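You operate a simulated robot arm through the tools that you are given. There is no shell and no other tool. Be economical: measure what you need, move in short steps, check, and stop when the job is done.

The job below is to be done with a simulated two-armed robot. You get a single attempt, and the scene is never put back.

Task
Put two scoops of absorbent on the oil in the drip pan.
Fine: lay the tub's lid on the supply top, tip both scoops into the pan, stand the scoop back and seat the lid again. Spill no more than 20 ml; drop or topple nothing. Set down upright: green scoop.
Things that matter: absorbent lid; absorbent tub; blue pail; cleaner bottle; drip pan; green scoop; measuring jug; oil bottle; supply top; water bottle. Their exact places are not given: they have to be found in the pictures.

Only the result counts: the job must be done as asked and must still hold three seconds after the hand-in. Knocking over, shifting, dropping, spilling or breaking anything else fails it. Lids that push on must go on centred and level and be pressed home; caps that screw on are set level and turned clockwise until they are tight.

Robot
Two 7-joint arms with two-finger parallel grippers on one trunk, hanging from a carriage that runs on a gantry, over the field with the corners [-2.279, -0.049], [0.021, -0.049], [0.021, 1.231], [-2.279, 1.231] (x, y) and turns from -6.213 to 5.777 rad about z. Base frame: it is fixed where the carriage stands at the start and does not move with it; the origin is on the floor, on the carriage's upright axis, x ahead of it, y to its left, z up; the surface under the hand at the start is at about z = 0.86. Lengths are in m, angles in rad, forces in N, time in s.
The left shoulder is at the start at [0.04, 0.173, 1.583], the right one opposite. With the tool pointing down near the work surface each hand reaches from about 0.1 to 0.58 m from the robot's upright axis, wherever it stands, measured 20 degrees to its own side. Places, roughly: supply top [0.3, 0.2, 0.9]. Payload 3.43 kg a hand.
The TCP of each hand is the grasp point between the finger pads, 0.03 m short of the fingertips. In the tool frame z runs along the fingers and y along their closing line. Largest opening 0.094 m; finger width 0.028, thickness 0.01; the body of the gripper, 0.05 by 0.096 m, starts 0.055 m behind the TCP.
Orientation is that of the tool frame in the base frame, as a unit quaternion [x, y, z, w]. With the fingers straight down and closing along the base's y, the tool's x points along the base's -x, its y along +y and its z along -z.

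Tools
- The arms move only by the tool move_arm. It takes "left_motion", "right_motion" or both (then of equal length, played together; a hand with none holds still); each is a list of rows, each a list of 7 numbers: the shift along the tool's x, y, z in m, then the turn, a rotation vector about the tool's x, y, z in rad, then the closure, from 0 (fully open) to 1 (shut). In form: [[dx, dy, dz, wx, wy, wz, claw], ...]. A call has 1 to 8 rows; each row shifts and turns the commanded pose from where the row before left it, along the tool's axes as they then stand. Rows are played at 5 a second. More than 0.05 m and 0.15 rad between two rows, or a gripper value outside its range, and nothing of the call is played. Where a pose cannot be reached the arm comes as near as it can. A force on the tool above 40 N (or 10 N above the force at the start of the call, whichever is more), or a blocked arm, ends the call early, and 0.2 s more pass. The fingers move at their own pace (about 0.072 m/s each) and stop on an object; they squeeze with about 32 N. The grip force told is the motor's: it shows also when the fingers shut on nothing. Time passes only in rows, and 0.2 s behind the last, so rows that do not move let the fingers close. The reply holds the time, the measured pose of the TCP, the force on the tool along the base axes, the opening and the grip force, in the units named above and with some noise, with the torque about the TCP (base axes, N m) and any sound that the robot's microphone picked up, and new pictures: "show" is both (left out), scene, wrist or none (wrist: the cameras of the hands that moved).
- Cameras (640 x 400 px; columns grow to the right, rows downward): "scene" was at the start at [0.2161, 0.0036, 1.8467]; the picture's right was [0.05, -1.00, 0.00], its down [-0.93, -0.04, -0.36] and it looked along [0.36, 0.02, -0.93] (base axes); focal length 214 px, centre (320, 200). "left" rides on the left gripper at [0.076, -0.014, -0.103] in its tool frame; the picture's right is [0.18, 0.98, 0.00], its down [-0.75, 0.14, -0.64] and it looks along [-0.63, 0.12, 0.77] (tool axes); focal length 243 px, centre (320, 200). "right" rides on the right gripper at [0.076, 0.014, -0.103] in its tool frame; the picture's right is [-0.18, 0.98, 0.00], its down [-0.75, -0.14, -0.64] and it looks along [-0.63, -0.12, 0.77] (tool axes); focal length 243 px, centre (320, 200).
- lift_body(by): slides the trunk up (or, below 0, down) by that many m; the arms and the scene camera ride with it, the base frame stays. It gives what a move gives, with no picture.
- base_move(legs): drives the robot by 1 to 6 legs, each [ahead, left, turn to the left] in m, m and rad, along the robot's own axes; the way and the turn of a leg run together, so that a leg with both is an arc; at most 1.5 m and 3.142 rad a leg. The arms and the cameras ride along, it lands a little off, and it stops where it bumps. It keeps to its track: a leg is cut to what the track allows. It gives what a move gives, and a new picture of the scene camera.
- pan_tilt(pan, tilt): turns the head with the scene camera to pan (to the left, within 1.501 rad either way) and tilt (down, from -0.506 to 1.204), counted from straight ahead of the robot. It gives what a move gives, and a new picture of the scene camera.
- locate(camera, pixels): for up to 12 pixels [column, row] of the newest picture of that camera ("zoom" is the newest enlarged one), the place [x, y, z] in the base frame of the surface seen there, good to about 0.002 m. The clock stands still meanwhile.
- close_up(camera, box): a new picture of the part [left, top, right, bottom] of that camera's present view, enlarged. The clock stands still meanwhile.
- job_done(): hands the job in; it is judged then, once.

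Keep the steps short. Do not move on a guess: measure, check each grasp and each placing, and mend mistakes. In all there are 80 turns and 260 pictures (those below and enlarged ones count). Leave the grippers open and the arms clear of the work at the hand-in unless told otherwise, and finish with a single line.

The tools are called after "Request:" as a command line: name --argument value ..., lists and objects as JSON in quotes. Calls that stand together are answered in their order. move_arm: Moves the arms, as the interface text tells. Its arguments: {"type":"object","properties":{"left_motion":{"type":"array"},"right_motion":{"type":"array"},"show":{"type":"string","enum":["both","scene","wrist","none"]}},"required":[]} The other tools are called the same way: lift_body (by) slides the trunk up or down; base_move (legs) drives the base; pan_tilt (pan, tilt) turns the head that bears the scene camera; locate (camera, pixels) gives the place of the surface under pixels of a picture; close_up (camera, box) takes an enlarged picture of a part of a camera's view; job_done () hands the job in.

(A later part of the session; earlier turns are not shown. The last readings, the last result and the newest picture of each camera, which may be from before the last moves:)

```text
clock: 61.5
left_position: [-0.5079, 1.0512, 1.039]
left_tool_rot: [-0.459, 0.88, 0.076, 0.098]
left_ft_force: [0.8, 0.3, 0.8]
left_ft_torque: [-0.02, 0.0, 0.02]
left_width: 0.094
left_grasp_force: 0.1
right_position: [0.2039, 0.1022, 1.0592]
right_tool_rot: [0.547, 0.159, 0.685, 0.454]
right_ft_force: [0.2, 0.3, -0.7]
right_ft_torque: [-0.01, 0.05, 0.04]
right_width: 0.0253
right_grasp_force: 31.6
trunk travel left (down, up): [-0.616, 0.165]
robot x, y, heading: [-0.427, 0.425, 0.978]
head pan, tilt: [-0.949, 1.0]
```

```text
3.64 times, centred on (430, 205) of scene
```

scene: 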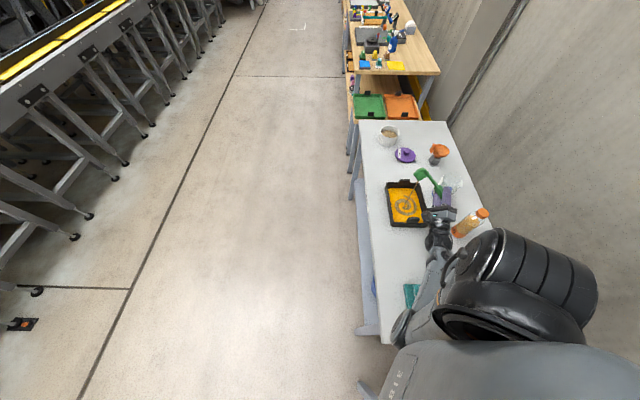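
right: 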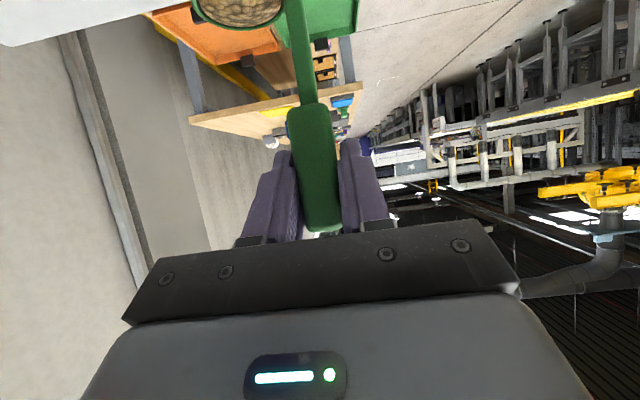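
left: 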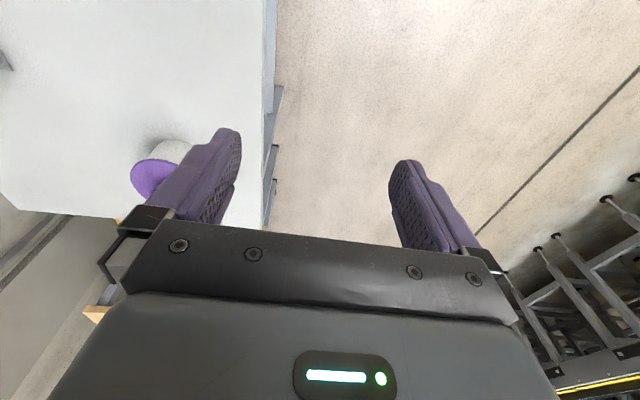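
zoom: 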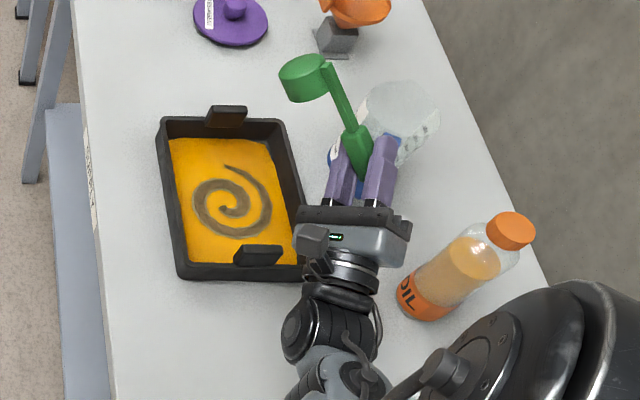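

The stream has stopped and the scoop is empty. I'll raise the trunk, unroll the scoop, and drive back to the tub.

Request:
lift_body --by 0.15

Request:
move_arm --right_motion '[[0, 0, 0, 0.07, 0, -0.121, 1], [0, 0, 0, 0.07, 0, -0.121, 1], [0, 0, 0, 0.07, 0, -0.121, 1], [0, 0, 0, 0.07, 0, -0.121, 1], [0, 0, 0, 0.07, 0, -0.121, 1], [0, 0, 0, 0.07, 0, -0.121, 1], [0, 0, 0, 0.07, 0, -0.121, 1], [0, 0, 0, 0.07, 0, -0.121, 1]]' --show "none"

Request:
move_arm --right_motion '[[0, 0, 0, 0.07, 0, -0.121, 1], [0, 0, 0, 0.07, 0, -0.121, 1], [0, 0, 0, 0.07, 0, -0.121, 1], [0, 0, 0, 0.07, 0, -0.121, 1], [0, 0, 0, 0.07, 0, -0.121, 1], [0, 0, 0, 0.07, 0, -0.121, 1], [0, 0, 0, 0.07, 0, -0.121, 1], [0, 0, 0, 0.07, 0, -0.121, 1]]' --show "none"

Request:
move_arm --right_motion '[[0, 0, 0, 0.05, 0, -0.086, 1], [0, 0, 0, -0.121, 0, -0.07, 1], [0, 0, 0, -0.121, 0, -0.07, 1], [0, 0, 0, -0.121, 0, -0.07, 1], [0, 0, 0, -0.121, 0, -0.07, 1], [0, 0, 0, -0.121, 0, -0.07, 1], [0, 0, 0, 0, 0, 0, 1], [0, 0, 0, 0, 0, 0, 1]]' --show "none"

Request:
base_move --legs '[[0.245, -0.368, 0]]'

```text
clock: 63.2
left_position: [-0.5084, 1.0508, 1.1905]
left_tool_rot: [-0.46, 0.88, 0.075, 0.098]
left_ft_force: [0.7, -0.8, 0.4]
left_ft_torque: [-0.01, -0.02, -0.01]
left_width: 0.0943
left_grasp_force: 0.0
right_position: [0.2042, 0.1032, 1.2104]
right_tool_rot: [0.548, 0.159, 0.685, 0.453]
right_ft_force: [-0.9, 0.8, -0.6]
right_ft_torque: [-0.01, 0.04, 0.01]
right_width: 0.0254
right_grasp_force: 32.0
trunk travel left (down, up): [-0.766, 0.015]
robot x, y, heading: [-0.4252, 0.4239, 0.977]
head pan, tilt: [-0.949, 1.0]
```

```text
clock: 65.0
left_position: [-0.5086, 1.0515, 1.1893]
left_tool_rot: [-0.46, 0.879, 0.075, 0.098]
left_ft_force: [-0.8, 0.2, 0.3]
left_ft_torque: [-0.02, -0.01, -0.01]
left_width: 0.094
left_grasp_force: 0.1
right_position: [0.2145, 0.1037, 1.2195]
right_tool_rot: [0.505, 0.565, 0.335, 0.56]
right_ft_force: [0.6, 0.0, -0.7]
right_ft_torque: [-0.05, 0.07, 0.0]
right_width: 0.0259
right_grasp_force: 31.9
trunk travel left (down, up): [-0.766, 0.015]
robot x, y, heading: [-0.4291, 0.4202, 0.977]
head pan, tilt: [-0.949, 1.0]
```

```text
clock: 66.8
left_position: [-0.5076, 1.0505, 1.1903]
left_tool_rot: [-0.459, 0.88, 0.075, 0.098]
left_ft_force: [-0.2, 0.0, 1.0]
left_ft_torque: [0.0, -0.01, 0.01]
left_width: 0.0939
left_grasp_force: 0.0
right_position: [0.2029, 0.1023, 1.2104]
right_tool_rot: [0.32, 0.805, -0.126, 0.483]
right_ft_force: [0.3, -0.5, -0.3]
right_ft_torque: [-0.01, 0.0, -0.01]
right_width: 0.0257
right_grasp_force: 32.1
trunk travel left (down, up): [-0.766, 0.015]
robot x, y, heading: [-0.4287, 0.4231, 0.974]
head pan, tilt: [-0.949, 1.0]
```

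```text
clock: 68.6
left_position: [-0.5089, 1.0504, 1.1893]
left_tool_rot: [-0.458, 0.88, 0.075, 0.097]
left_ft_force: [0.5, 0.3, 0.2]
left_ft_torque: [0.04, -0.01, 0.0]
left_width: 0.0941
left_grasp_force: 0.0
right_position: [0.2032, 0.1031, 1.21]
right_tool_rot: [0.0, 0.865, 0.004, 0.502]
right_ft_force: [-0.2, -0.7, -0.2]
right_ft_torque: [0.01, 0.02, 0.01]
right_width: 0.0258
right_grasp_force: 32.3
trunk travel left (down, up): [-0.766, 0.015]
robot x, y, heading: [-0.4234, 0.4234, 0.978]
head pan, tilt: [-0.949, 1.0]
```

```text
clock: 71.3
left_position: [-0.0643, 1.0463, 1.1903]
left_tool_rot: [-0.461, 0.878, 0.076, 0.098]
left_ft_force: [-0.1, -0.3, 0.0]
left_ft_torque: [0.0, -0.01, -0.02]
left_width: 0.0938
left_grasp_force: 0.1
right_position: [0.6522, 0.1024, 1.2099]
right_tool_rot: [-0.001, 0.865, 0.004, 0.501]
right_ft_force: [-0.9, 0.8, -0.6]
right_ft_torque: [0.0, -0.02, 0.01]
right_width: 0.0256
right_grasp_force: 31.9
trunk travel left (down, up): [-0.766, 0.015]
robot x, y, heading: [0.02, 0.416, 0.981]
head pan, tilt: [-0.949, 1.0]
```

scene: 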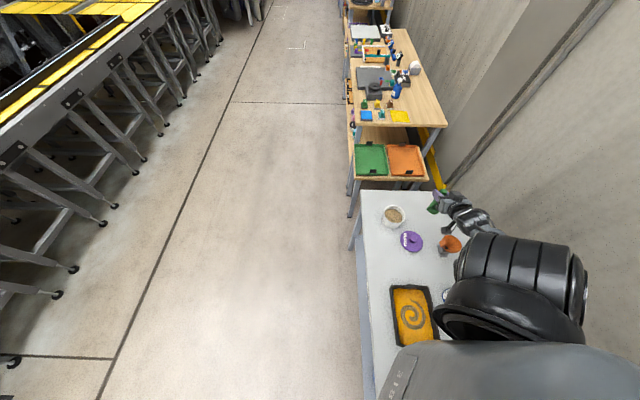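

Back at the tub. I'll lower the trunk 0.10 and move the scoop over the tub with the 40° roll again.

Request:
lift_body --by -0.1

Request:
move_arm --right_motion '[[-0.0011, 0.0097, 0.0145, -0.07, 0, 0.121, 1], [0, 0.0087, 0.0151, -0.07, 0, 0.121, 1], [0.001, 0.0076, 0.0157, -0.07, 0, 0.121, 1], [0.0018, 0.0063, 0.0162, -0.07, 0, 0.121, 1], [0.0024, 0.0049, 0.0165, -0.07, 0, 0.121, 1], [0, 0, 0, 0, 0, 0, 1], [0, 0, 0, 0, 0, 0, 1]]' --show "none"

Request:
close_up --camera "scene" --box '[360, 150, 480, 250]'

```text
clock: 72.7
left_position: [-0.0633, 1.0474, 1.0907]
left_tool_rot: [-0.461, 0.879, 0.076, 0.097]
left_ft_force: [0.4, 0.1, 0.4]
left_ft_torque: [0.0, 0.01, 0.02]
left_width: 0.094
left_grasp_force: 0.1
right_position: [0.652, 0.1022, 1.1107]
right_tool_rot: [-0.001, 0.865, 0.004, 0.501]
right_ft_force: [0.6, -0.2, -1.0]
right_ft_torque: [0.03, 0.03, -0.03]
right_width: 0.0254
right_grasp_force: 31.6
trunk travel left (down, up): [-0.666, 0.115]
robot x, y, heading: [0.0207, 0.4115, 0.982]
head pan, tilt: [-0.949, 1.0]
```

```text
clock: 74.3
left_position: [-0.0641, 1.0467, 1.0903]
left_tool_rot: [-0.461, 0.879, 0.076, 0.098]
left_ft_force: [-0.1, -0.5, 0.5]
left_ft_torque: [-0.01, 0.0, -0.01]
left_width: 0.0941
left_grasp_force: 0.2
right_position: [0.7189, 0.1506, 1.08]
right_tool_rot: [0.169, 0.812, 0.302, 0.47]
right_ft_force: [-0.7, 0.0, -0.1]
right_ft_torque: [-0.06, 0.02, -0.02]
right_width: 0.0255
right_grasp_force: 31.3
trunk travel left (down, up): [-0.666, 0.115]
robot x, y, heading: [0.0217, 0.4178, 0.983]
head pan, tilt: [-0.949, 1.0]
```

```text
4.00 times, centred on (420, 200) of scene
```

zoom: 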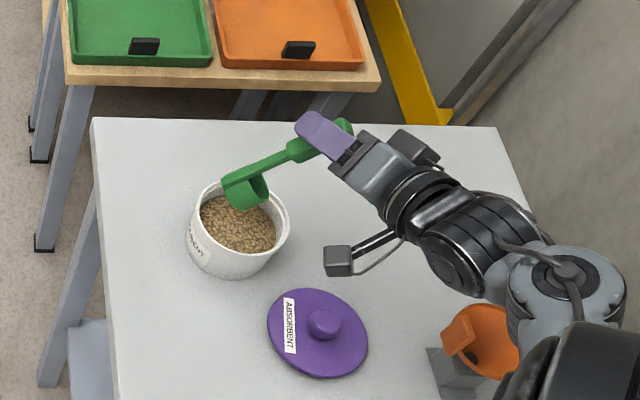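

Aligned as before. I'll check the absorbent level, then plunge straight down with the trunk.

Request:
locate --camera "zoom" --pixels '[[240, 235], [220, 220], [262, 240], [245, 215], [565, 290], [510, 340]]'

Request:
lift_body --by -0.083

```text
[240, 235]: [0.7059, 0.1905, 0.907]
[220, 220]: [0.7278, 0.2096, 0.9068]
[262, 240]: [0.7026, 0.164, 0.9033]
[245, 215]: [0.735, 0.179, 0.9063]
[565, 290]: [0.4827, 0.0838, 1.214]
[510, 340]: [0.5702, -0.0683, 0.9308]
```

```text
clock: 75.5
left_position: [-0.0639, 1.0472, 1.0058]
left_tool_rot: [-0.461, 0.879, 0.076, 0.098]
left_ft_force: [0.6, -0.1, 0.6]
left_ft_torque: [0.0, -0.01, -0.01]
left_width: 0.0941
left_grasp_force: 0.0
right_position: [0.7203, 0.1494, 0.9979]
right_tool_rot: [0.169, 0.812, 0.302, 0.47]
right_ft_force: [0.1, -0.4, -0.9]
right_ft_torque: [-0.02, 0.03, 0.0]
right_width: 0.0253
right_grasp_force: 32.1
trunk travel left (down, up): [-0.583, 0.198]
robot x, y, heading: [0.0224, 0.4176, 0.978]
head pan, tilt: [-0.949, 1.0]
```

Surface is about 0.906 and the cup is immersed. Swinging level, then lifting with the arm.

Request:
move_arm --right_motion '[[0.0031, 0.0106, 0.0018, 0.07, 0, -0.121, 1], [0.0018, 0.0109, 0.0011, 0.07, 0, -0.121, 1], [0.0037, 0.0095, 0.0021, 0.07, 0, -0.121, 1], [0.0058, 0.0089, 0.0034, 0.07, 0, -0.121, 1], [0.0052, 0.0097, 0.003, 0.07, 0, -0.121, 1], [0, 0, 0, 0, 0, 0, 1], [0, 0, 0, 0, 0, 0, 1]]' --show "none"

Request:
move_arm --right_motion '[[-0.0104, 0, -0.006, 0, 0, 0, 1], [-0.013, 0, -0.0075, 0, 0, 0, 1], [-0.0173, 0, -0.01, 0, 0, 0, 1], [-0.0217, 0, -0.0125, 0, 0, 0, 1], [-0.0217, 0, -0.0125, 0, 0, 0, 1], [0, 0, 0, 0, 0, 0, 1], [0, 0, 0, 0, 0, 0, 1]]' --show "wrist"

Request:
close_up --camera "scene" --box '[370, 140, 466, 240]'

```text
clock: 77.1
left_position: [-0.0644, 1.0462, 1.0063]
left_tool_rot: [-0.462, 0.878, 0.076, 0.098]
left_ft_force: [1.4, -0.2, -0.8]
left_ft_torque: [0.0, 0.02, -0.01]
left_width: 0.094
left_grasp_force: 0.0
right_position: [0.7188, 0.2038, 0.9982]
right_tool_rot: [-0.003, 0.865, 0.005, 0.501]
right_ft_force: [0.8, 0.1, -0.4]
right_ft_torque: [-0.01, -0.02, -0.03]
right_width: 0.0255
right_grasp_force: 32.3
trunk travel left (down, up): [-0.583, 0.198]
robot x, y, heading: [0.018, 0.4173, 0.986]
head pan, tilt: [-0.949, 1.0]
```

```text
clock: 78.7
left_position: [-0.0635, 1.0462, 1.0069]
left_tool_rot: [-0.461, 0.879, 0.076, 0.098]
left_ft_force: [-0.1, -0.1, 0.4]
left_ft_torque: [-0.02, 0.0, -0.01]
left_width: 0.0938
left_grasp_force: 0.0
right_position: [0.7214, 0.202, 1.0943]
right_tool_rot: [-0.001, 0.865, 0.004, 0.501]
right_ft_force: [-0.3, 0.6, -1.6]
right_ft_torque: [-0.02, 0.01, -0.02]
right_width: 0.0257
right_grasp_force: 31.7
trunk travel left (down, up): [-0.583, 0.198]
robot x, y, heading: [0.0223, 0.415, 0.981]
head pan, tilt: [-0.949, 1.0]
```

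right: 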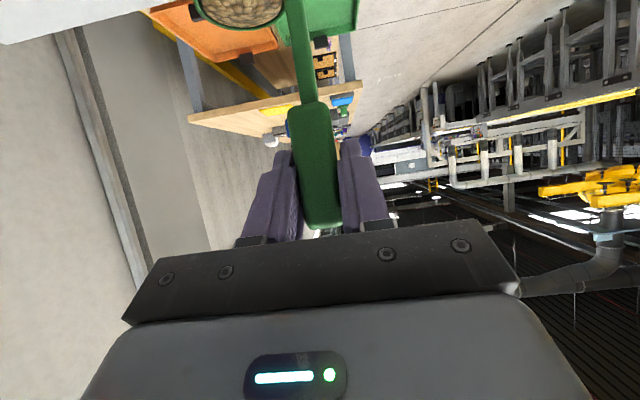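

```text
4.00 times, centred on (418, 190) of scene
```

zoom: 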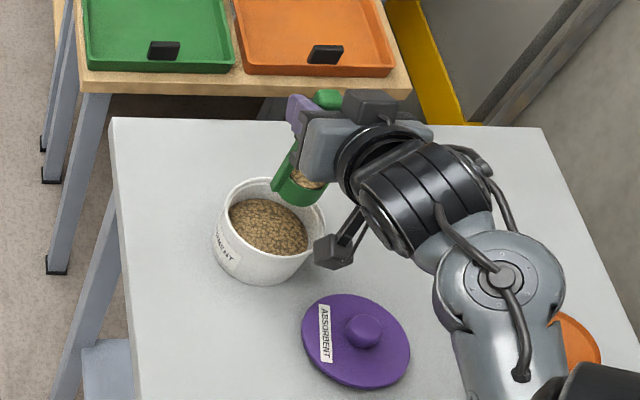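

Full again. Repeating the carry: trunk up, drive −x, trunk down, then yaw −40° while still level.

Request:
lift_body --by 0.15

Request:
base_move --legs '[[-0.247, 0.37, 0]]'

Request:
lift_body --by -0.12

Request:
move_arm --right_motion '[[0, 0, 0, 0.121, 0, 0.07, 1], [0, 0, 0, 0.121, 0, 0.07, 1], [0, 0, 0, 0.121, 0, 0.07, 1], [0, 0, 0, 0.121, 0, 0.07, 1], [0, 0, 0, 0.121, 0, 0.07, 1], [0, 0, 0, 0, 0, 0, 1], [0, 0, 0, 0, 0, 0, 1]]' --show "scene"

```text
clock: 80.4
left_position: [-0.064, 1.0459, 1.1567]
left_tool_rot: [-0.461, 0.879, 0.076, 0.098]
left_ft_force: [0.1, -0.2, 0.3]
left_ft_torque: [0.02, -0.03, 0.0]
left_width: 0.0937
left_grasp_force: 0.1
right_position: [0.7212, 0.2002, 1.2438]
right_tool_rot: [-0.001, 0.865, 0.005, 0.501]
right_ft_force: [-0.8, 0.6, -0.9]
right_ft_torque: [0.01, 0.0, -0.01]
right_width: 0.0257
right_grasp_force: 32.0
trunk travel left (down, up): [-0.733, 0.048]
robot x, y, heading: [0.0194, 0.4196, 0.982]
head pan, tilt: [-0.949, 1.0]
```

```text
clock: 83.1
left_position: [-0.509, 1.0471, 1.157]
left_tool_rot: [-0.462, 0.878, 0.075, 0.097]
left_ft_force: [1.0, 0.2, -1.1]
left_ft_torque: [-0.01, 0.0, 0.0]
left_width: 0.0941
left_grasp_force: 0.1
right_position: [0.2783, 0.2018, 1.2449]
right_tool_rot: [-0.002, 0.865, 0.005, 0.502]
right_ft_force: [-0.7, -0.3, -0.5]
right_ft_torque: [0.0, 0.0, -0.01]
right_width: 0.0258
right_grasp_force: 32.2
trunk travel left (down, up): [-0.733, 0.048]
robot x, y, heading: [-0.4245, 0.4171, 0.982]
head pan, tilt: [-0.949, 1.0]
```

scene: 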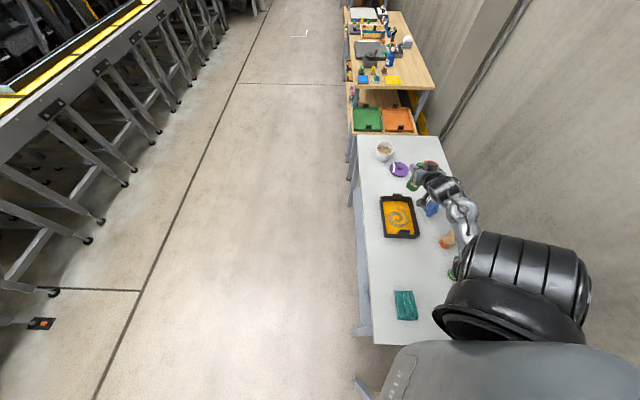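

```text
clock: 84.6
left_position: [-0.5105, 1.0462, 1.0373]
left_tool_rot: [-0.462, 0.878, 0.076, 0.097]
left_ft_force: [0.6, 0.1, 0.8]
left_ft_torque: [-0.02, -0.03, 0.0]
left_width: 0.0939
left_grasp_force: 0.1
right_position: [0.2765, 0.2023, 1.1239]
right_tool_rot: [-0.002, 0.865, 0.005, 0.502]
right_ft_force: [1.1, -0.4, -0.5]
right_ft_torque: [0.01, 0.06, 0.01]
right_width: 0.0257
right_grasp_force: 32.5
trunk travel left (down, up): [-0.613, 0.168]
robot x, y, heading: [-0.4252, 0.4167, 0.989]
head pan, tilt: [-0.949, 1.0]
```

```text
clock: 86.2
left_position: [-0.5104, 1.0456, 1.037]
left_tool_rot: [-0.462, 0.878, 0.076, 0.099]
left_ft_force: [0.0, 0.7, -1.0]
left_ft_torque: [0.01, -0.04, 0.02]
left_width: 0.0937
left_grasp_force: 0.1
right_position: [0.2762, 0.2029, 1.1243]
right_tool_rot: [0.293, 0.815, -0.164, 0.472]
right_ft_force: [-1.0, 0.6, -0.7]
right_ft_torque: [0.01, 0.02, 0.0]
right_width: 0.0258
right_grasp_force: 32.2
trunk travel left (down, up): [-0.613, 0.168]
robot x, y, heading: [-0.4252, 0.4173, 0.985]
head pan, tilt: [-0.949, 1.0]
```

scene: 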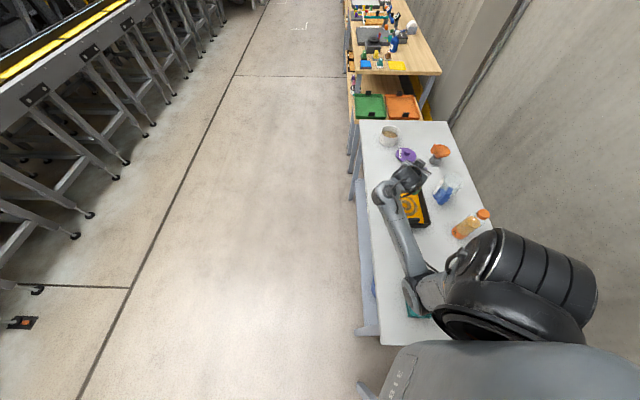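

The hand is in position with the wrist well away from the bottle. Rolling to pour, both parts.

Request:
move_arm --right_motion '[[0.0061, 0, 0.0035, -0.07, 0, 0.121, 1], [0.006, -0.001, 0.0035, -0.07, 0, 0.121, 1], [0.0028, -0.0141, 0.0016, -0.07, 0, 0.121, 1], [0, -0.0174, 0, -0.07, 0, 0.121, 1], [-0.0017, -0.0164, -0.001, -0.07, 0, 0.121, 1], [-0.0031, -0.0152, -0.0018, -0.07, 0, 0.121, 1], [-0.0049, -0.0146, -0.0029, -0.07, 0, 0.121, 1], [-0.0052, -0.0125, -0.003, -0.07, 0, 0.121, 1]]' --show "none"

Request:
close_up --camera "scene" --box '[360, 150, 500, 260]'

```text
clock: 88.0
left_position: [-0.508, 1.0468, 1.0366]
left_tool_rot: [-0.462, 0.878, 0.076, 0.098]
left_ft_force: [0.1, 0.0, 0.5]
left_ft_torque: [0.01, 0.05, 0.0]
left_width: 0.094
left_grasp_force: 0.1
right_position: [0.2325, 0.137, 1.0786]
right_tool_rot: [0.49, 0.597, 0.297, 0.562]
right_ft_force: [0.7, 0.3, -0.5]
right_ft_torque: [-0.02, 0.05, -0.03]
right_width: 0.0258
right_grasp_force: 31.7
trunk travel left (down, up): [-0.613, 0.168]
robot x, y, heading: [-0.426, 0.4179, 0.982]
head pan, tilt: [-0.949, 1.0]
```

```text
3.64 times, centred on (430, 205) of scene
```

zoom: 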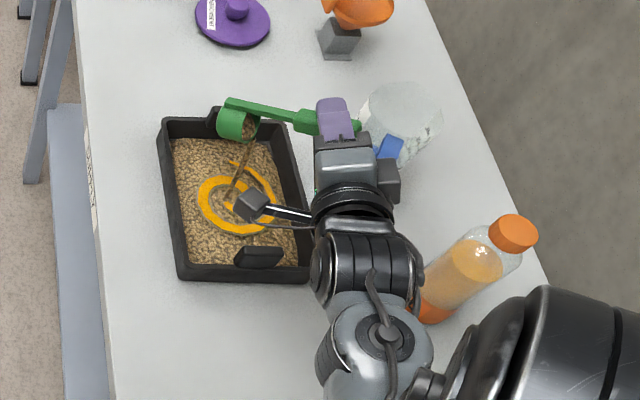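

The second scoop is pouring and the oil is getting covered. I'll finish the roll and hold until it's empty.

Request:
move_arm --right_motion '[[-0.0081, -0.0084, -0.0047, -0.07, 0, 0.121, 1], [-0.0065, -0.0061, -0.0037, -0.07, 0, 0.121, 1], [-0.0068, -0.0014, -0.0039, -0.07, 0, 0.121, 1], [-0.0052, -0.0002, -0.003, -0.07, 0, 0.121, 1], [-0.0035, 0.0004, -0.002, -0.07, 0, 0.121, 1], [-0.0016, 0.0005, -0.001, -0.07, 0, 0.121, 1], [0, 0, 0, -0.07, 0, 0.121, 1], [0, 0, 0, 0, 0, 0, 1]]' --show "none"

Request:
move_arm --right_motion '[[0, 0, 0, -0.06, 0, 0.104, 1], [0, 0, 0, -0.06, 0, 0.104, 1], [0, 0, 0, 0, 0, 0, 1], [0, 0, 0, 0, 0, 0, 1], [0, 0, 0, 0, 0, 0, 1], [0, 0, 0, 0, 0, 0, 1], [0, 0, 0, 0, 0, 0, 1], [0, 0, 0, 0, 0, 0, 1]]' --show "none"

Request:
close_up --camera "scene" --box '[360, 150, 500, 260]'

```text
clock: 89.8
left_position: [-0.5083, 1.0453, 1.0358]
left_tool_rot: [-0.462, 0.878, 0.076, 0.098]
left_ft_force: [-0.8, -0.1, -0.3]
left_ft_torque: [0.0, 0.0, 0.02]
left_width: 0.0941
left_grasp_force: 0.0
right_position: [0.2014, 0.1037, 1.0642]
right_tool_rot: [0.548, 0.258, 0.626, 0.49]
right_ft_force: [-0.3, -0.3, -0.3]
right_ft_torque: [-0.01, 0.05, -0.01]
right_width: 0.0257
right_grasp_force: 31.8
trunk travel left (down, up): [-0.613, 0.168]
robot x, y, heading: [-0.4266, 0.4196, 0.982]
head pan, tilt: [-0.949, 1.0]
```

```text
clock: 91.6
left_position: [-0.5081, 1.0466, 1.0366]
left_tool_rot: [-0.461, 0.878, 0.076, 0.099]
left_ft_force: [-0.3, -0.7, -0.3]
left_ft_torque: [0.0, -0.01, 0.0]
left_width: 0.0941
left_grasp_force: 0.0
right_position: [0.1982, 0.1071, 1.0601]
right_tool_rot: [0.547, 0.16, 0.686, 0.452]
right_ft_force: [-0.7, -0.1, -1.1]
right_ft_torque: [-0.05, 0.01, 0.0]
right_width: 0.0257
right_grasp_force: 31.7
trunk travel left (down, up): [-0.613, 0.168]
robot x, y, heading: [-0.4232, 0.4166, 0.983]
head pan, tilt: [-0.949, 1.0]
```

```text
3.64 times, centred on (430, 205) of scene
```

zoom: 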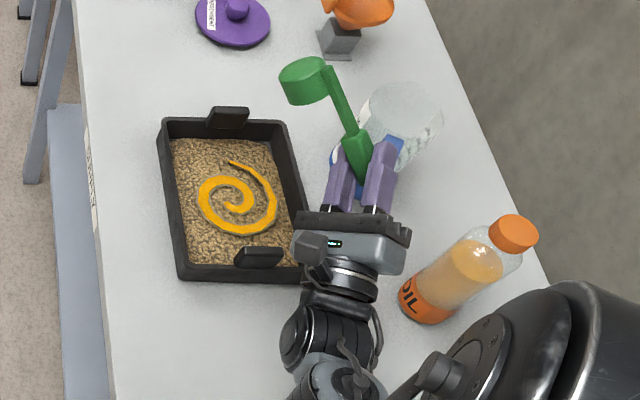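

Both scoops are in and nothing shows on the table. Unrolling and returning as before.

Request:
lift_body --by 0.15

Request:
move_arm --right_motion '[[0, 0, 0, 0.07, 0, -0.121, 1], [0, 0, 0, 0.07, 0, -0.121, 1], [0, 0, 0, 0.07, 0, -0.121, 1], [0, 0, 0, 0.07, 0, -0.121, 1], [0, 0, 0, 0.07, 0, -0.121, 1], [0, 0, 0, 0.07, 0, -0.121, 1], [0, 0, 0, 0.07, 0, -0.121, 1], [0, 0, 0, 0.07, 0, -0.121, 1]]' --show "none"

Request:
move_arm --right_motion '[[0, 0, 0, 0.07, 0, -0.121, 1], [0, 0, 0, 0.07, 0, -0.121, 1], [0, 0, 0, 0.07, 0, -0.121, 1], [0, 0, 0, 0.07, 0, -0.121, 1], [0, 0, 0, 0.07, 0, -0.121, 1], [0, 0, 0, 0.07, 0, -0.121, 1], [0, 0, 0, 0.07, 0, -0.121, 1], [0, 0, 0, 0.07, 0, -0.121, 1]]' --show "none"

Request:
move_arm --right_motion '[[0, 0, 0, 0.05, 0, -0.086, 1], [0, 0, 0, -0.121, 0, -0.07, 1], [0, 0, 0, -0.121, 0, -0.07, 1], [0, 0, 0, -0.121, 0, -0.07, 1], [0, 0, 0, -0.121, 0, -0.07, 1], [0, 0, 0, -0.121, 0, -0.07, 1], [0, 0, 0, 0, 0, 0, 1], [0, 0, 0, 0, 0, 0, 1]]' --show "none"

Request:
base_move --legs '[[0.245, -0.368, 0]]'

Request:
lift_body --by -0.1

```text
clock: 93.4
left_position: [-0.5105, 1.0449, 1.1867]
left_tool_rot: [-0.462, 0.878, 0.075, 0.098]
left_ft_force: [0.0, 0.4, -0.5]
left_ft_torque: [-0.02, -0.03, -0.01]
left_width: 0.0941
left_grasp_force: 0.1
right_position: [0.1988, 0.1071, 1.2099]
right_tool_rot: [0.547, 0.16, 0.686, 0.452]
right_ft_force: [-0.3, -0.5, -0.4]
right_ft_torque: [-0.03, 0.01, 0.0]
right_width: 0.0257
right_grasp_force: 31.9
trunk travel left (down, up): [-0.763, 0.018]
robot x, y, heading: [-0.4232, 0.4167, 0.983]
head pan, tilt: [-0.949, 1.0]
```

```text
clock: 95.4
left_position: [-0.5092, 1.0452, 1.1875]
left_tool_rot: [-0.462, 0.878, 0.076, 0.097]
left_ft_force: [0.6, 0.1, 1.0]
left_ft_torque: [-0.02, -0.01, -0.02]
left_width: 0.094
left_grasp_force: 0.1
right_position: [0.2213, 0.1094, 1.2316]
right_tool_rot: [0.496, 0.56, 0.344, 0.567]
right_ft_force: [0.6, 0.3, -0.7]
right_ft_torque: [-0.01, 0.04, 0.02]
right_width: 0.0256
right_grasp_force: 32.5
trunk travel left (down, up): [-0.763, 0.018]
robot x, y, heading: [-0.4272, 0.4143, 0.988]
head pan, tilt: [-0.949, 1.0]
stopped in row 8 (right hand): the arm was blocked; the commanded pose is now the measured one
```

```text
clock: 97.2
left_position: [-0.5106, 1.0461, 1.1861]
left_tool_rot: [-0.462, 0.878, 0.075, 0.098]
left_ft_force: [0.5, -0.5, -0.4]
left_ft_torque: [-0.01, 0.03, -0.01]
left_width: 0.0939
left_grasp_force: 0.1
right_position: [0.2192, 0.1084, 1.232]
right_tool_rot: [0.314, 0.795, -0.117, 0.505]
right_ft_force: [-0.4, 0.7, -1.2]
right_ft_torque: [0.01, 0.01, 0.01]
right_width: 0.0256
right_grasp_force: 32.0
trunk travel left (down, up): [-0.763, 0.018]
robot x, y, heading: [-0.4247, 0.4179, 0.979]
head pan, tilt: [-0.949, 1.0]
```

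```text
clock: 99.0
left_position: [-0.5097, 1.0462, 1.1867]
left_tool_rot: [-0.462, 0.878, 0.076, 0.098]
left_ft_force: [-0.3, -0.5, -0.5]
left_ft_torque: [-0.03, 0.0, 0.01]
left_width: 0.0938
left_grasp_force: 0.0
right_position: [0.2198, 0.1103, 1.2311]
right_tool_rot: [-0.009, 0.853, 0.006, 0.522]
right_ft_force: [-0.5, -0.1, -0.1]
right_ft_torque: [0.0, -0.03, -0.02]
right_width: 0.0252
right_grasp_force: 31.5
trunk travel left (down, up): [-0.763, 0.018]
robot x, y, heading: [-0.4243, 0.4168, 0.985]
head pan, tilt: [-0.949, 1.0]
```

```text
clock: 101.6
left_position: [-0.0702, 1.0434, 1.1867]
left_tool_rot: [-0.46, 0.879, 0.074, 0.098]
left_ft_force: [-0.6, -0.7, -0.1]
left_ft_torque: [0.01, 0.0, -0.01]
left_width: 0.0941
left_grasp_force: 0.0
right_position: [0.6561, 0.1053, 1.2324]
right_tool_rot: [-0.007, 0.853, 0.004, 0.521]
right_ft_force: [-0.7, 0.0, -1.6]
right_ft_torque: [-0.02, 0.02, 0.01]
right_width: 0.0255
right_grasp_force: 31.4
trunk travel left (down, up): [-0.763, 0.018]
robot x, y, heading: [0.0123, 0.4158, 0.981]
head pan, tilt: [-0.949, 1.0]
```

scene: 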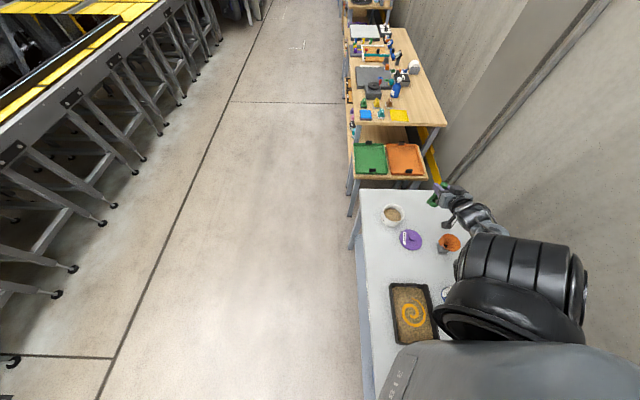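

```text
clock: 103.0
left_position: [-0.0692, 1.0443, 1.0886]
left_tool_rot: [-0.461, 0.879, 0.076, 0.098]
left_ft_force: [-0.1, 0.2, 0.5]
left_ft_torque: [0.01, -0.02, 0.01]
left_width: 0.094
left_grasp_force: 0.0
right_position: [0.6575, 0.1048, 1.1312]
right_tool_rot: [-0.007, 0.853, 0.004, 0.521]
right_ft_force: [0.8, 0.0, -0.7]
right_ft_torque: [0.02, 0.01, 0.01]
right_width: 0.0255
right_grasp_force: 32.0
trunk travel left (down, up): [-0.663, 0.118]
robot x, y, heading: [0.0141, 0.4185, 0.98]
head pan, tilt: [-0.949, 1.0]
```

Pitch is off by about 3°; I'll correct it while moving above the scoop's original spot.

Request:
move_arm --right_motion '[[-0.0063, 0.0221, 0.0327, 0, 0.0085, 0, 1], [-0.0063, 0.0221, 0.0327, 0, 0.0085, 0, 1], [-0.0063, 0.0221, 0.0327, 0, 0.0085, 0, 1], [-0.0063, 0.0221, 0.0327, 0, 0.0085, 0, 1], [-0.0063, 0.0221, 0.0327, 0, 0.0085, 0, 1], [-0.0063, 0.0221, 0.0327, 0, 0.0085, 0, 1], [0, 0, 0, 0, 0, 0, 1], [0, 0, 0, 0, 0, 0, 1]]' --show "none"

Request:
lift_body --by -0.06

Request:
close_up --camera "scene" --box '[370, 140, 466, 240]'

```text
clock: 104.8
left_position: [-0.0682, 1.044, 1.0878]
left_tool_rot: [-0.46, 0.879, 0.075, 0.098]
left_ft_force: [0.0, 0.7, -0.6]
left_ft_torque: [0.01, 0.0, 0.03]
left_width: 0.094
left_grasp_force: 0.1
right_position: [0.847, 0.2429, 1.0712]
right_tool_rot: [-0.006, 0.866, 0.004, 0.5]
right_ft_force: [-1.1, 0.1, -0.1]
right_ft_torque: [0.0, 0.0, 0.01]
right_width: 0.0254
right_grasp_force: 31.9
trunk travel left (down, up): [-0.663, 0.118]
robot x, y, heading: [0.0121, 0.4136, 0.982]
head pan, tilt: [-0.949, 1.0]
```

```text
clock: 105.8
left_position: [-0.0689, 1.0451, 1.0277]
left_tool_rot: [-0.461, 0.879, 0.075, 0.098]
left_ft_force: [0.0, -0.2, -0.5]
left_ft_torque: [0.04, 0.02, -0.01]
left_width: 0.0941
left_grasp_force: 0.0
right_position: [0.8484, 0.2419, 1.0136]
right_tool_rot: [-0.007, 0.866, 0.004, 0.5]
right_ft_force: [-0.1, -0.5, -0.3]
right_ft_torque: [0.02, 0.03, 0.0]
right_width: 0.0253
right_grasp_force: 32.1
trunk travel left (down, up): [-0.603, 0.178]
robot x, y, heading: [0.0112, 0.4163, 0.981]
head pan, tilt: [-0.949, 1.0]
```

```text
4.00 times, centred on (418, 190) of scene
```

zoom: 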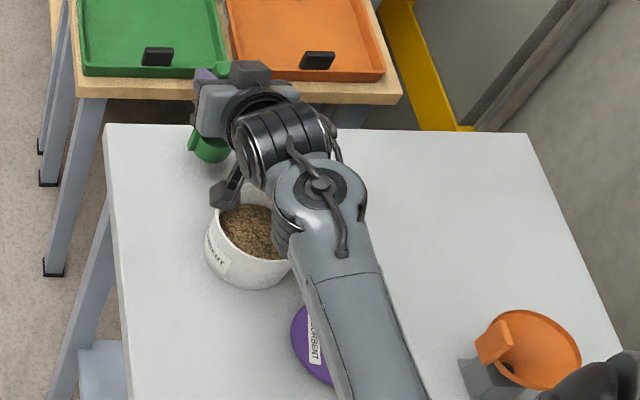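

Adjusting y by −4.6 mm and lowering gently to the table.

Request:
move_arm --right_motion '[[0, -0.0046, 0, 0, 0, 0.0097, 1], [0.0087, 0, 0.005, 0, 0, 0, 1], [0.0078, 0, 0.0045, 0, 0, 0, 1], [0.0026, 0, 0.0015, 0, 0, 0, 1], [0.0017, 0, 0.001, 0, 0, 0, 1], [0.0013, 0, 0.0008, 0, 0, 0, 1], [0.0009, 0, 0.0005, 0, 0, 0, 1], [0, 0, 0, 0, 0, 0, 1]]' --show "wrist"

```text
clock: 107.6
left_position: [-0.0678, 1.0439, 1.0267]
left_tool_rot: [-0.46, 0.879, 0.075, 0.098]
left_ft_force: [0.2, -0.4, -0.2]
left_ft_torque: [0.04, -0.01, -0.05]
left_width: 0.0942
left_grasp_force: 0.0
right_position: [0.85, 0.2384, 0.9875]
right_tool_rot: [-0.003, 0.865, 0.007, 0.501]
right_ft_force: [-4.0, 1.7, 17.5]
right_ft_torque: [-0.23, 0.65, -0.13]
right_width: 0.0254
right_grasp_force: 31.5
trunk travel left (down, up): [-0.603, 0.178]
robot x, y, heading: [0.0141, 0.4142, 0.977]
head pan, tilt: [-0.949, 1.0]
```

right: 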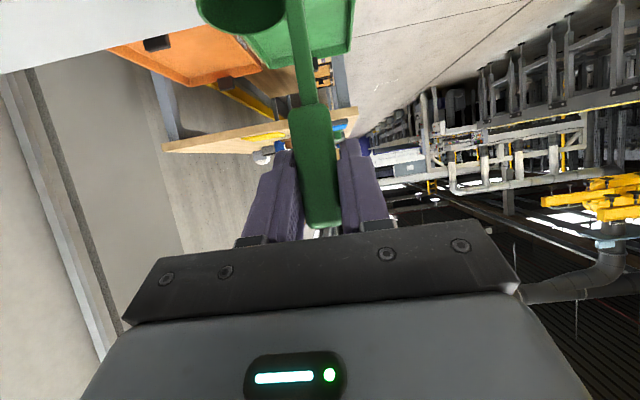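

Contact at 17 N, so the scoop stands on the table. I'll relax slightly, open, and withdraw along the fingers.

Request:
move_arm --right_motion '[[-0.0009, 0, -0.0005, 0, 0, 0, 1], [0, 0, 0, 0, 0, 0, 0.6], [0, 0, 0, 0, 0, 0, 0.2], [0, 0, 0, 0, 0, 0, 0], [0, 0, 0, 0, 0, 0, 0], [0, 0, -0.02, 0, 0, 0, 0], [0, 0, -0.04, 0, 0, 0, 0], [0, 0, -0.04, 0, 0, 0, 0]]' --show "both"

Request:
close_up --camera "right" --box '[200, 0, 440, 150]'

```text
clock: 109.4
left_position: [-0.0703, 1.0441, 1.0269]
left_tool_rot: [-0.461, 0.879, 0.076, 0.098]
left_ft_force: [0.4, -0.6, -0.4]
left_ft_torque: [0.02, 0.03, -0.02]
left_width: 0.0939
left_grasp_force: 0.1
right_position: [0.7616, 0.2392, 1.035]
right_tool_rot: [-0.003, 0.866, 0.007, 0.5]
right_ft_force: [0.3, 0.2, 0.1]
right_ft_torque: [0.02, 0.01, -0.05]
right_width: 0.0941
right_grasp_force: 0.1
trunk travel left (down, up): [-0.603, 0.178]
robot x, y, heading: [0.0125, 0.4168, 0.976]
head pan, tilt: [-0.949, 1.0]
```

scene: 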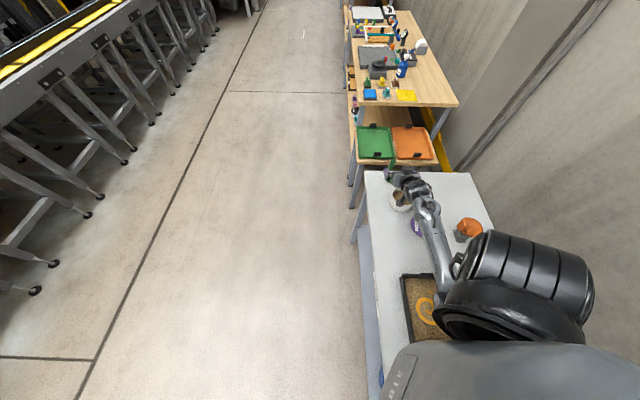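
right: 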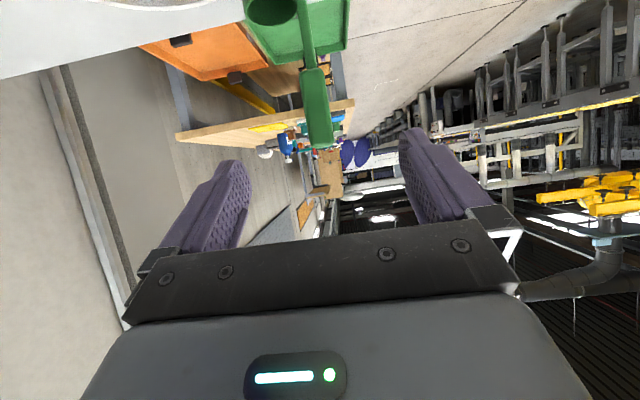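

```text
2.67 times, centred on (320, 75) of right
```

zoom: 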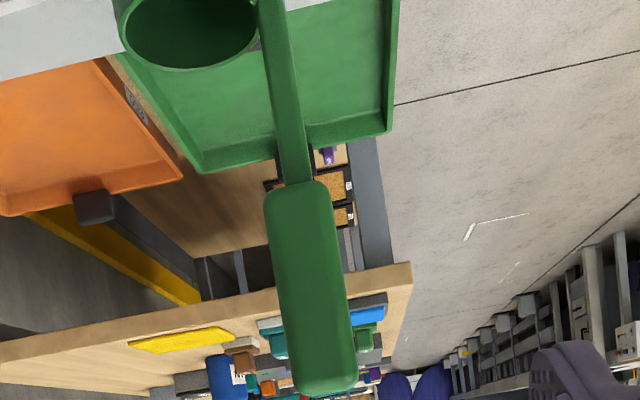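

The scoop stands upright and free. Now back to the lid, with the same hand pose I released it in.

Request:
move_arm --right_motion '[[0.0162, -0.0241, -0.0319, 0.0234, 0.06, 0.019, 0], [0.0176, -0.0252, -0.0303, 0.0234, 0.06, 0.019, 0], [0.019, -0.0262, -0.0285, 0.0234, 0.06, 0.019, 0], [0.0202, -0.0272, -0.0267, 0.0234, 0.06, 0.019, 0], [0.0212, -0.0282, -0.0249, 0.0234, 0.06, 0.019, 0], [0, 0, 0, 0, 0, 0, 0], [0, 0, 0, 0, 0, 0, 0]]' --show "both"

Request:
close_up --camera "scene" --box '[370, 150, 466, 250]'

```text
clock: 111.0
left_position: [-0.0695, 1.0448, 1.0261]
left_tool_rot: [-0.46, 0.879, 0.076, 0.099]
left_ft_force: [-0.1, -0.5, -0.3]
left_ft_torque: [-0.01, -0.02, -0.04]
left_width: 0.0937
left_grasp_force: 0.0
right_position: [0.5815, 0.1135, 1.0449]
right_tool_rot: [0.067, 0.929, -0.021, 0.363]
right_ft_force: [-0.1, 0.2, -0.4]
right_ft_torque: [-0.01, 0.02, 0.01]
right_width: 0.0941
right_grasp_force: 0.0
trunk travel left (down, up): [-0.603, 0.178]
robot x, y, heading: [0.0145, 0.4187, 0.981]
head pan, tilt: [-0.949, 1.0]
```

scene: 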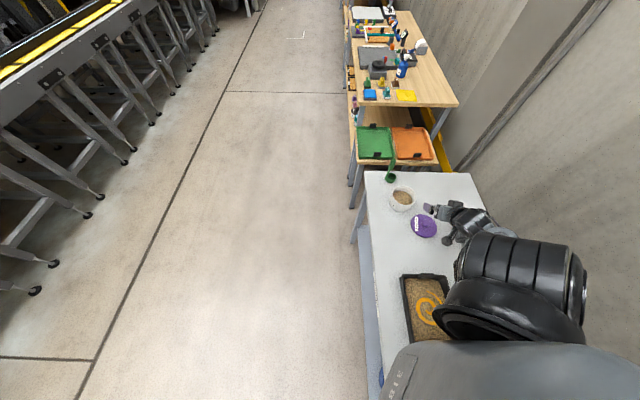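
right: 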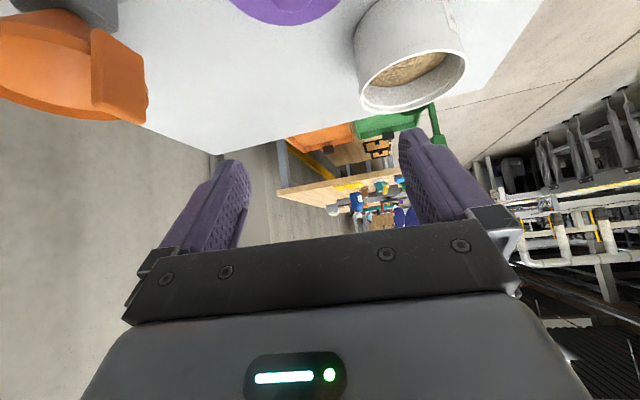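

```text
4.00 times, centred on (418, 200) of scene
```

zoom: 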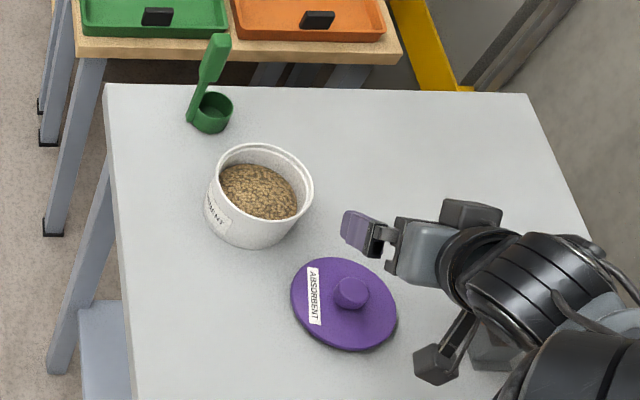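

Request:
locate --camera "zoom" --pixels '[[258, 145], [311, 195], [210, 190], [250, 218], [351, 285], [345, 259], [343, 347], [292, 290], [396, 308], [340, 290], [362, 290]]'

```text
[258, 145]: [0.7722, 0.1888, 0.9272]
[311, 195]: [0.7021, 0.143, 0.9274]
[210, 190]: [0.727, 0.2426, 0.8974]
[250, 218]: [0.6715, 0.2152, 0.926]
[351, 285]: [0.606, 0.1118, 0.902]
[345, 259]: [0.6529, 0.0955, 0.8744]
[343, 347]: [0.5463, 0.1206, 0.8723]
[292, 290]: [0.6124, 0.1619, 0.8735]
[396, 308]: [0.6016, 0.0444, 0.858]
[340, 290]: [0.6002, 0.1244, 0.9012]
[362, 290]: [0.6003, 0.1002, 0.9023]
```

The lid knob is at about (0.602, 0.112) and the tub centre is unchanged at about (0.72, 0.191). Descending to straddle the knob.

Request:
move_arm --right_motion '[[0.0147, 0, 0.0173, 0, 0, 0, 0], [0.0147, 0, 0.0173, 0, 0, 0, 0], [0.0147, 0, 0.0173, 0, 0, 0, 0], [0.0147, 0, 0.0173, 0, 0, 0, 0], [0.0147, 0, 0.0173, 0, 0, 0, 0], [0.0146, 0, 0.0172, 0, 0, 0, 0], [0, 0, 0, 0, 0, 0, 0], [0, 0, 0, 0, 0, 0, 0]]' --show "wrist"

```text
clock: 112.8
left_position: [-0.0696, 1.044, 1.0274]
left_tool_rot: [-0.46, 0.879, 0.076, 0.098]
left_ft_force: [1.1, 0.5, -0.1]
left_ft_torque: [0.03, -0.02, -0.01]
left_width: 0.0941
left_grasp_force: 0.0
right_position: [0.5877, 0.1151, 0.9085]
right_tool_rot: [0.066, 0.929, -0.021, 0.363]
right_ft_force: [0.4, -0.7, 0.2]
right_ft_torque: [-0.05, -0.03, 0.01]
right_width: 0.0939
right_grasp_force: 0.1
trunk travel left (down, up): [-0.603, 0.178]
robot x, y, heading: [0.0147, 0.4169, 0.983]
head pan, tilt: [-0.949, 1.0]
```

right: 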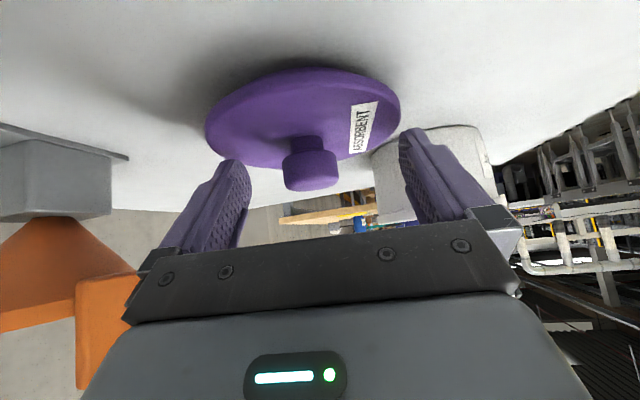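

The knob sits about 5 mm to the −y side. I'll shift over and close.

Request:
move_arm --right_motion '[[0, -0.0045, 0, 0, 0, 0, 0], [0, 0, 0, 0, 0, 0, 0.4], [0, 0, 0, 0, 0, 0, 1], [0, 0, 0, 0, 0, 0, 1], [0, 0, 0, 0, 0, 0, 1], [0, 0, 0, 0, 0, 0, 1], [0, 0, 0, 0, 0, 0, 1]]' --show "wrist"

```text
clock: 114.4
left_position: [-0.068, 1.0447, 1.0267]
left_tool_rot: [-0.461, 0.879, 0.076, 0.098]
left_ft_force: [-0.4, 0.6, 0.0]
left_ft_torque: [-0.01, 0.0, 0.01]
left_width: 0.0938
left_grasp_force: 0.1
right_position: [0.5872, 0.1107, 0.9086]
right_tool_rot: [0.066, 0.929, -0.021, 0.364]
right_ft_force: [-1.4, -0.1, 3.6]
right_ft_torque: [-0.17, 0.06, -0.03]
right_width: 0.03
right_grasp_force: 32.2
trunk travel left (down, up): [-0.603, 0.178]
robot x, y, heading: [0.0112, 0.4176, 0.981]
head pan, tilt: [-0.949, 1.0]
```

right: 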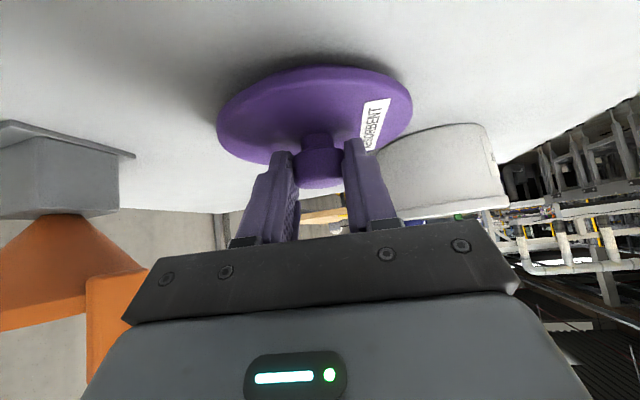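

Gripped at 30 mm again, looking the same as at pickup. Lifting vertically.

Request:
move_arm --right_motion '[[-0.0068, 0.0001, -0.0074, 0, 0, 0, 1], [-0.0179, 0.0003, -0.0194, 0, 0, 0, 1], [-0.0179, 0.0003, -0.0194, 0, 0, 0, 1], [-0.0179, 0.0003, -0.0194, 0, 0, 0, 1], [-0.0179, 0.0003, -0.0194, 0, 0, 0, 1], [-0.0112, 0.0002, -0.012, 0, 0, 0, 1], [0, 0, 0, 0, 0, 0, 1]]' --show "none"

Request:
move_arm --right_motion '[[-0.0191, 0.0243, 0.018, 0, 0, 0, 1], [-0.0191, 0.0243, 0.018, 0, 0, 0, 1], [-0.0191, 0.0243, 0.018, 0, 0, 0, 1], [-0.0191, 0.0243, 0.018, 0, 0, 0, 1], [0, 0, 0, 0, 0, 0, 1], [0, 0, 0, 0, 0, 0, 1]]' --show "wrist"

```text
clock: 116.0
left_position: [-0.0697, 1.0448, 1.0265]
left_tool_rot: [-0.46, 0.879, 0.075, 0.099]
left_ft_force: [-0.3, 0.2, 0.6]
left_ft_torque: [0.02, -0.01, 0.02]
left_width: 0.0939
left_grasp_force: 0.0
right_position: [0.5894, 0.1092, 1.0412]
right_tool_rot: [0.067, 0.929, -0.02, 0.363]
right_ft_force: [-0.1, -0.6, -0.8]
right_ft_torque: [0.02, -0.01, 0.01]
right_width: 0.0299
right_grasp_force: 31.9
trunk travel left (down, up): [-0.603, 0.178]
robot x, y, heading: [0.0116, 0.4138, 0.983]
head pan, tilt: [-0.949, 1.0]
```

```text
clock: 117.4
left_position: [-0.0694, 1.0439, 1.0269]
left_tool_rot: [-0.46, 0.879, 0.075, 0.098]
left_ft_force: [0.6, -0.5, -0.8]
left_ft_torque: [0.02, -0.04, 0.01]
left_width: 0.0941
left_grasp_force: 0.2
right_position: [0.7072, 0.1915, 1.0394]
right_tool_rot: [0.066, 0.929, -0.02, 0.362]
right_ft_force: [0.4, 0.6, -0.8]
right_ft_torque: [-0.03, 0.0, -0.02]
right_width: 0.03
right_grasp_force: 32.3
trunk travel left (down, up): [-0.603, 0.178]
robot x, y, heading: [0.0108, 0.4125, 0.982]
head pan, tilt: [-0.949, 1.0]
```

right: 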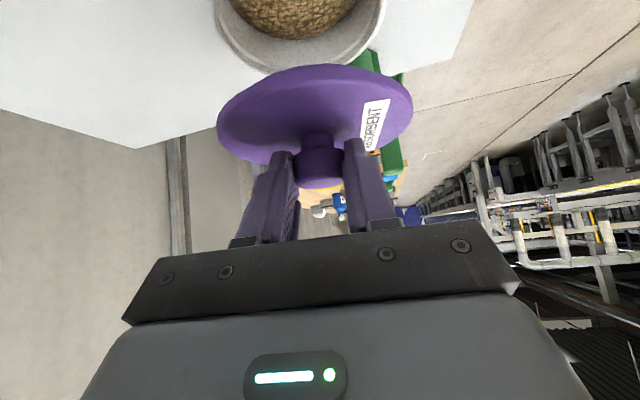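

The lid looks level in this grip. I'll measure its edges and the tub rim to centre it.

Request:
close_up --camera "right" --box '[190, 0, 430, 200]'

Request:
close_up --camera "scene" --box '[376, 160, 440, 220]'

```text
2.00 times, centred on (310, 100) of right
```

zoom: 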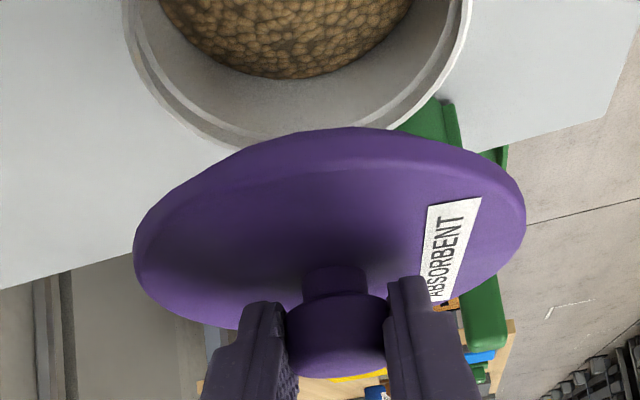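

```text
6.67 times, centred on (408, 190) of scene
```

zoom: 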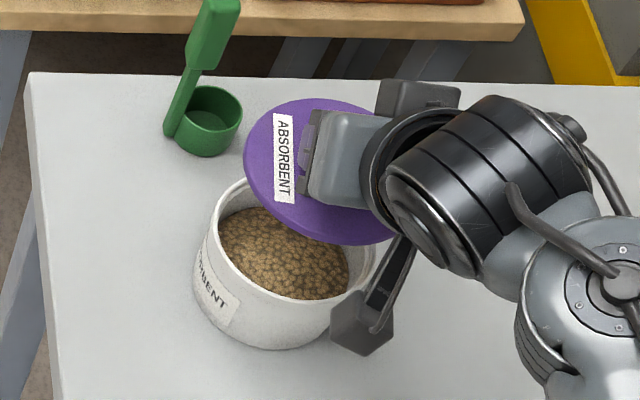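

Request:
locate --camera "zoom" --pixels '[[246, 160], [262, 120], [300, 102], [252, 190], [275, 218], [310, 236], [360, 240], [290, 150], [300, 210], [350, 225], [320, 110], [212, 240]]'

Request:
locate --camera "right" --pixels '[[262, 130], [262, 145], [235, 140], [300, 72], [330, 68], [390, 95], [340, 115], [300, 100], [370, 95], [408, 115], [221, 125], [320, 150]]'

```text
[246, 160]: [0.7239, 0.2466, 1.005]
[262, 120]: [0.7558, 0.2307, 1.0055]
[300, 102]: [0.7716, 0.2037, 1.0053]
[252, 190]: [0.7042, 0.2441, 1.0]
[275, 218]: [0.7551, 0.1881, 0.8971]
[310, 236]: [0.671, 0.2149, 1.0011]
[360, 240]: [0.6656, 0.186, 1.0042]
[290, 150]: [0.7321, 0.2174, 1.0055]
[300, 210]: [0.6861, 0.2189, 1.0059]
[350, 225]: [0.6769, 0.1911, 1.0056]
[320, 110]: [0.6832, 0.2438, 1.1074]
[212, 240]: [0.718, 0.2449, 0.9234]
```

```text
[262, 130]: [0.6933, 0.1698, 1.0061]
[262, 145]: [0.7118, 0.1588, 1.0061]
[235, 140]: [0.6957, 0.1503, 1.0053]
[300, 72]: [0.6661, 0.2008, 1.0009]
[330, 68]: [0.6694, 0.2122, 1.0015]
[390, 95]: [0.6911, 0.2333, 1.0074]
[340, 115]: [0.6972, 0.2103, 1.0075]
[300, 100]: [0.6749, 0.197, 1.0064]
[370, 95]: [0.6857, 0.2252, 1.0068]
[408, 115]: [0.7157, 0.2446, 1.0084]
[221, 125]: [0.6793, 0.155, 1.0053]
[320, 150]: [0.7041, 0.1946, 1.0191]
```

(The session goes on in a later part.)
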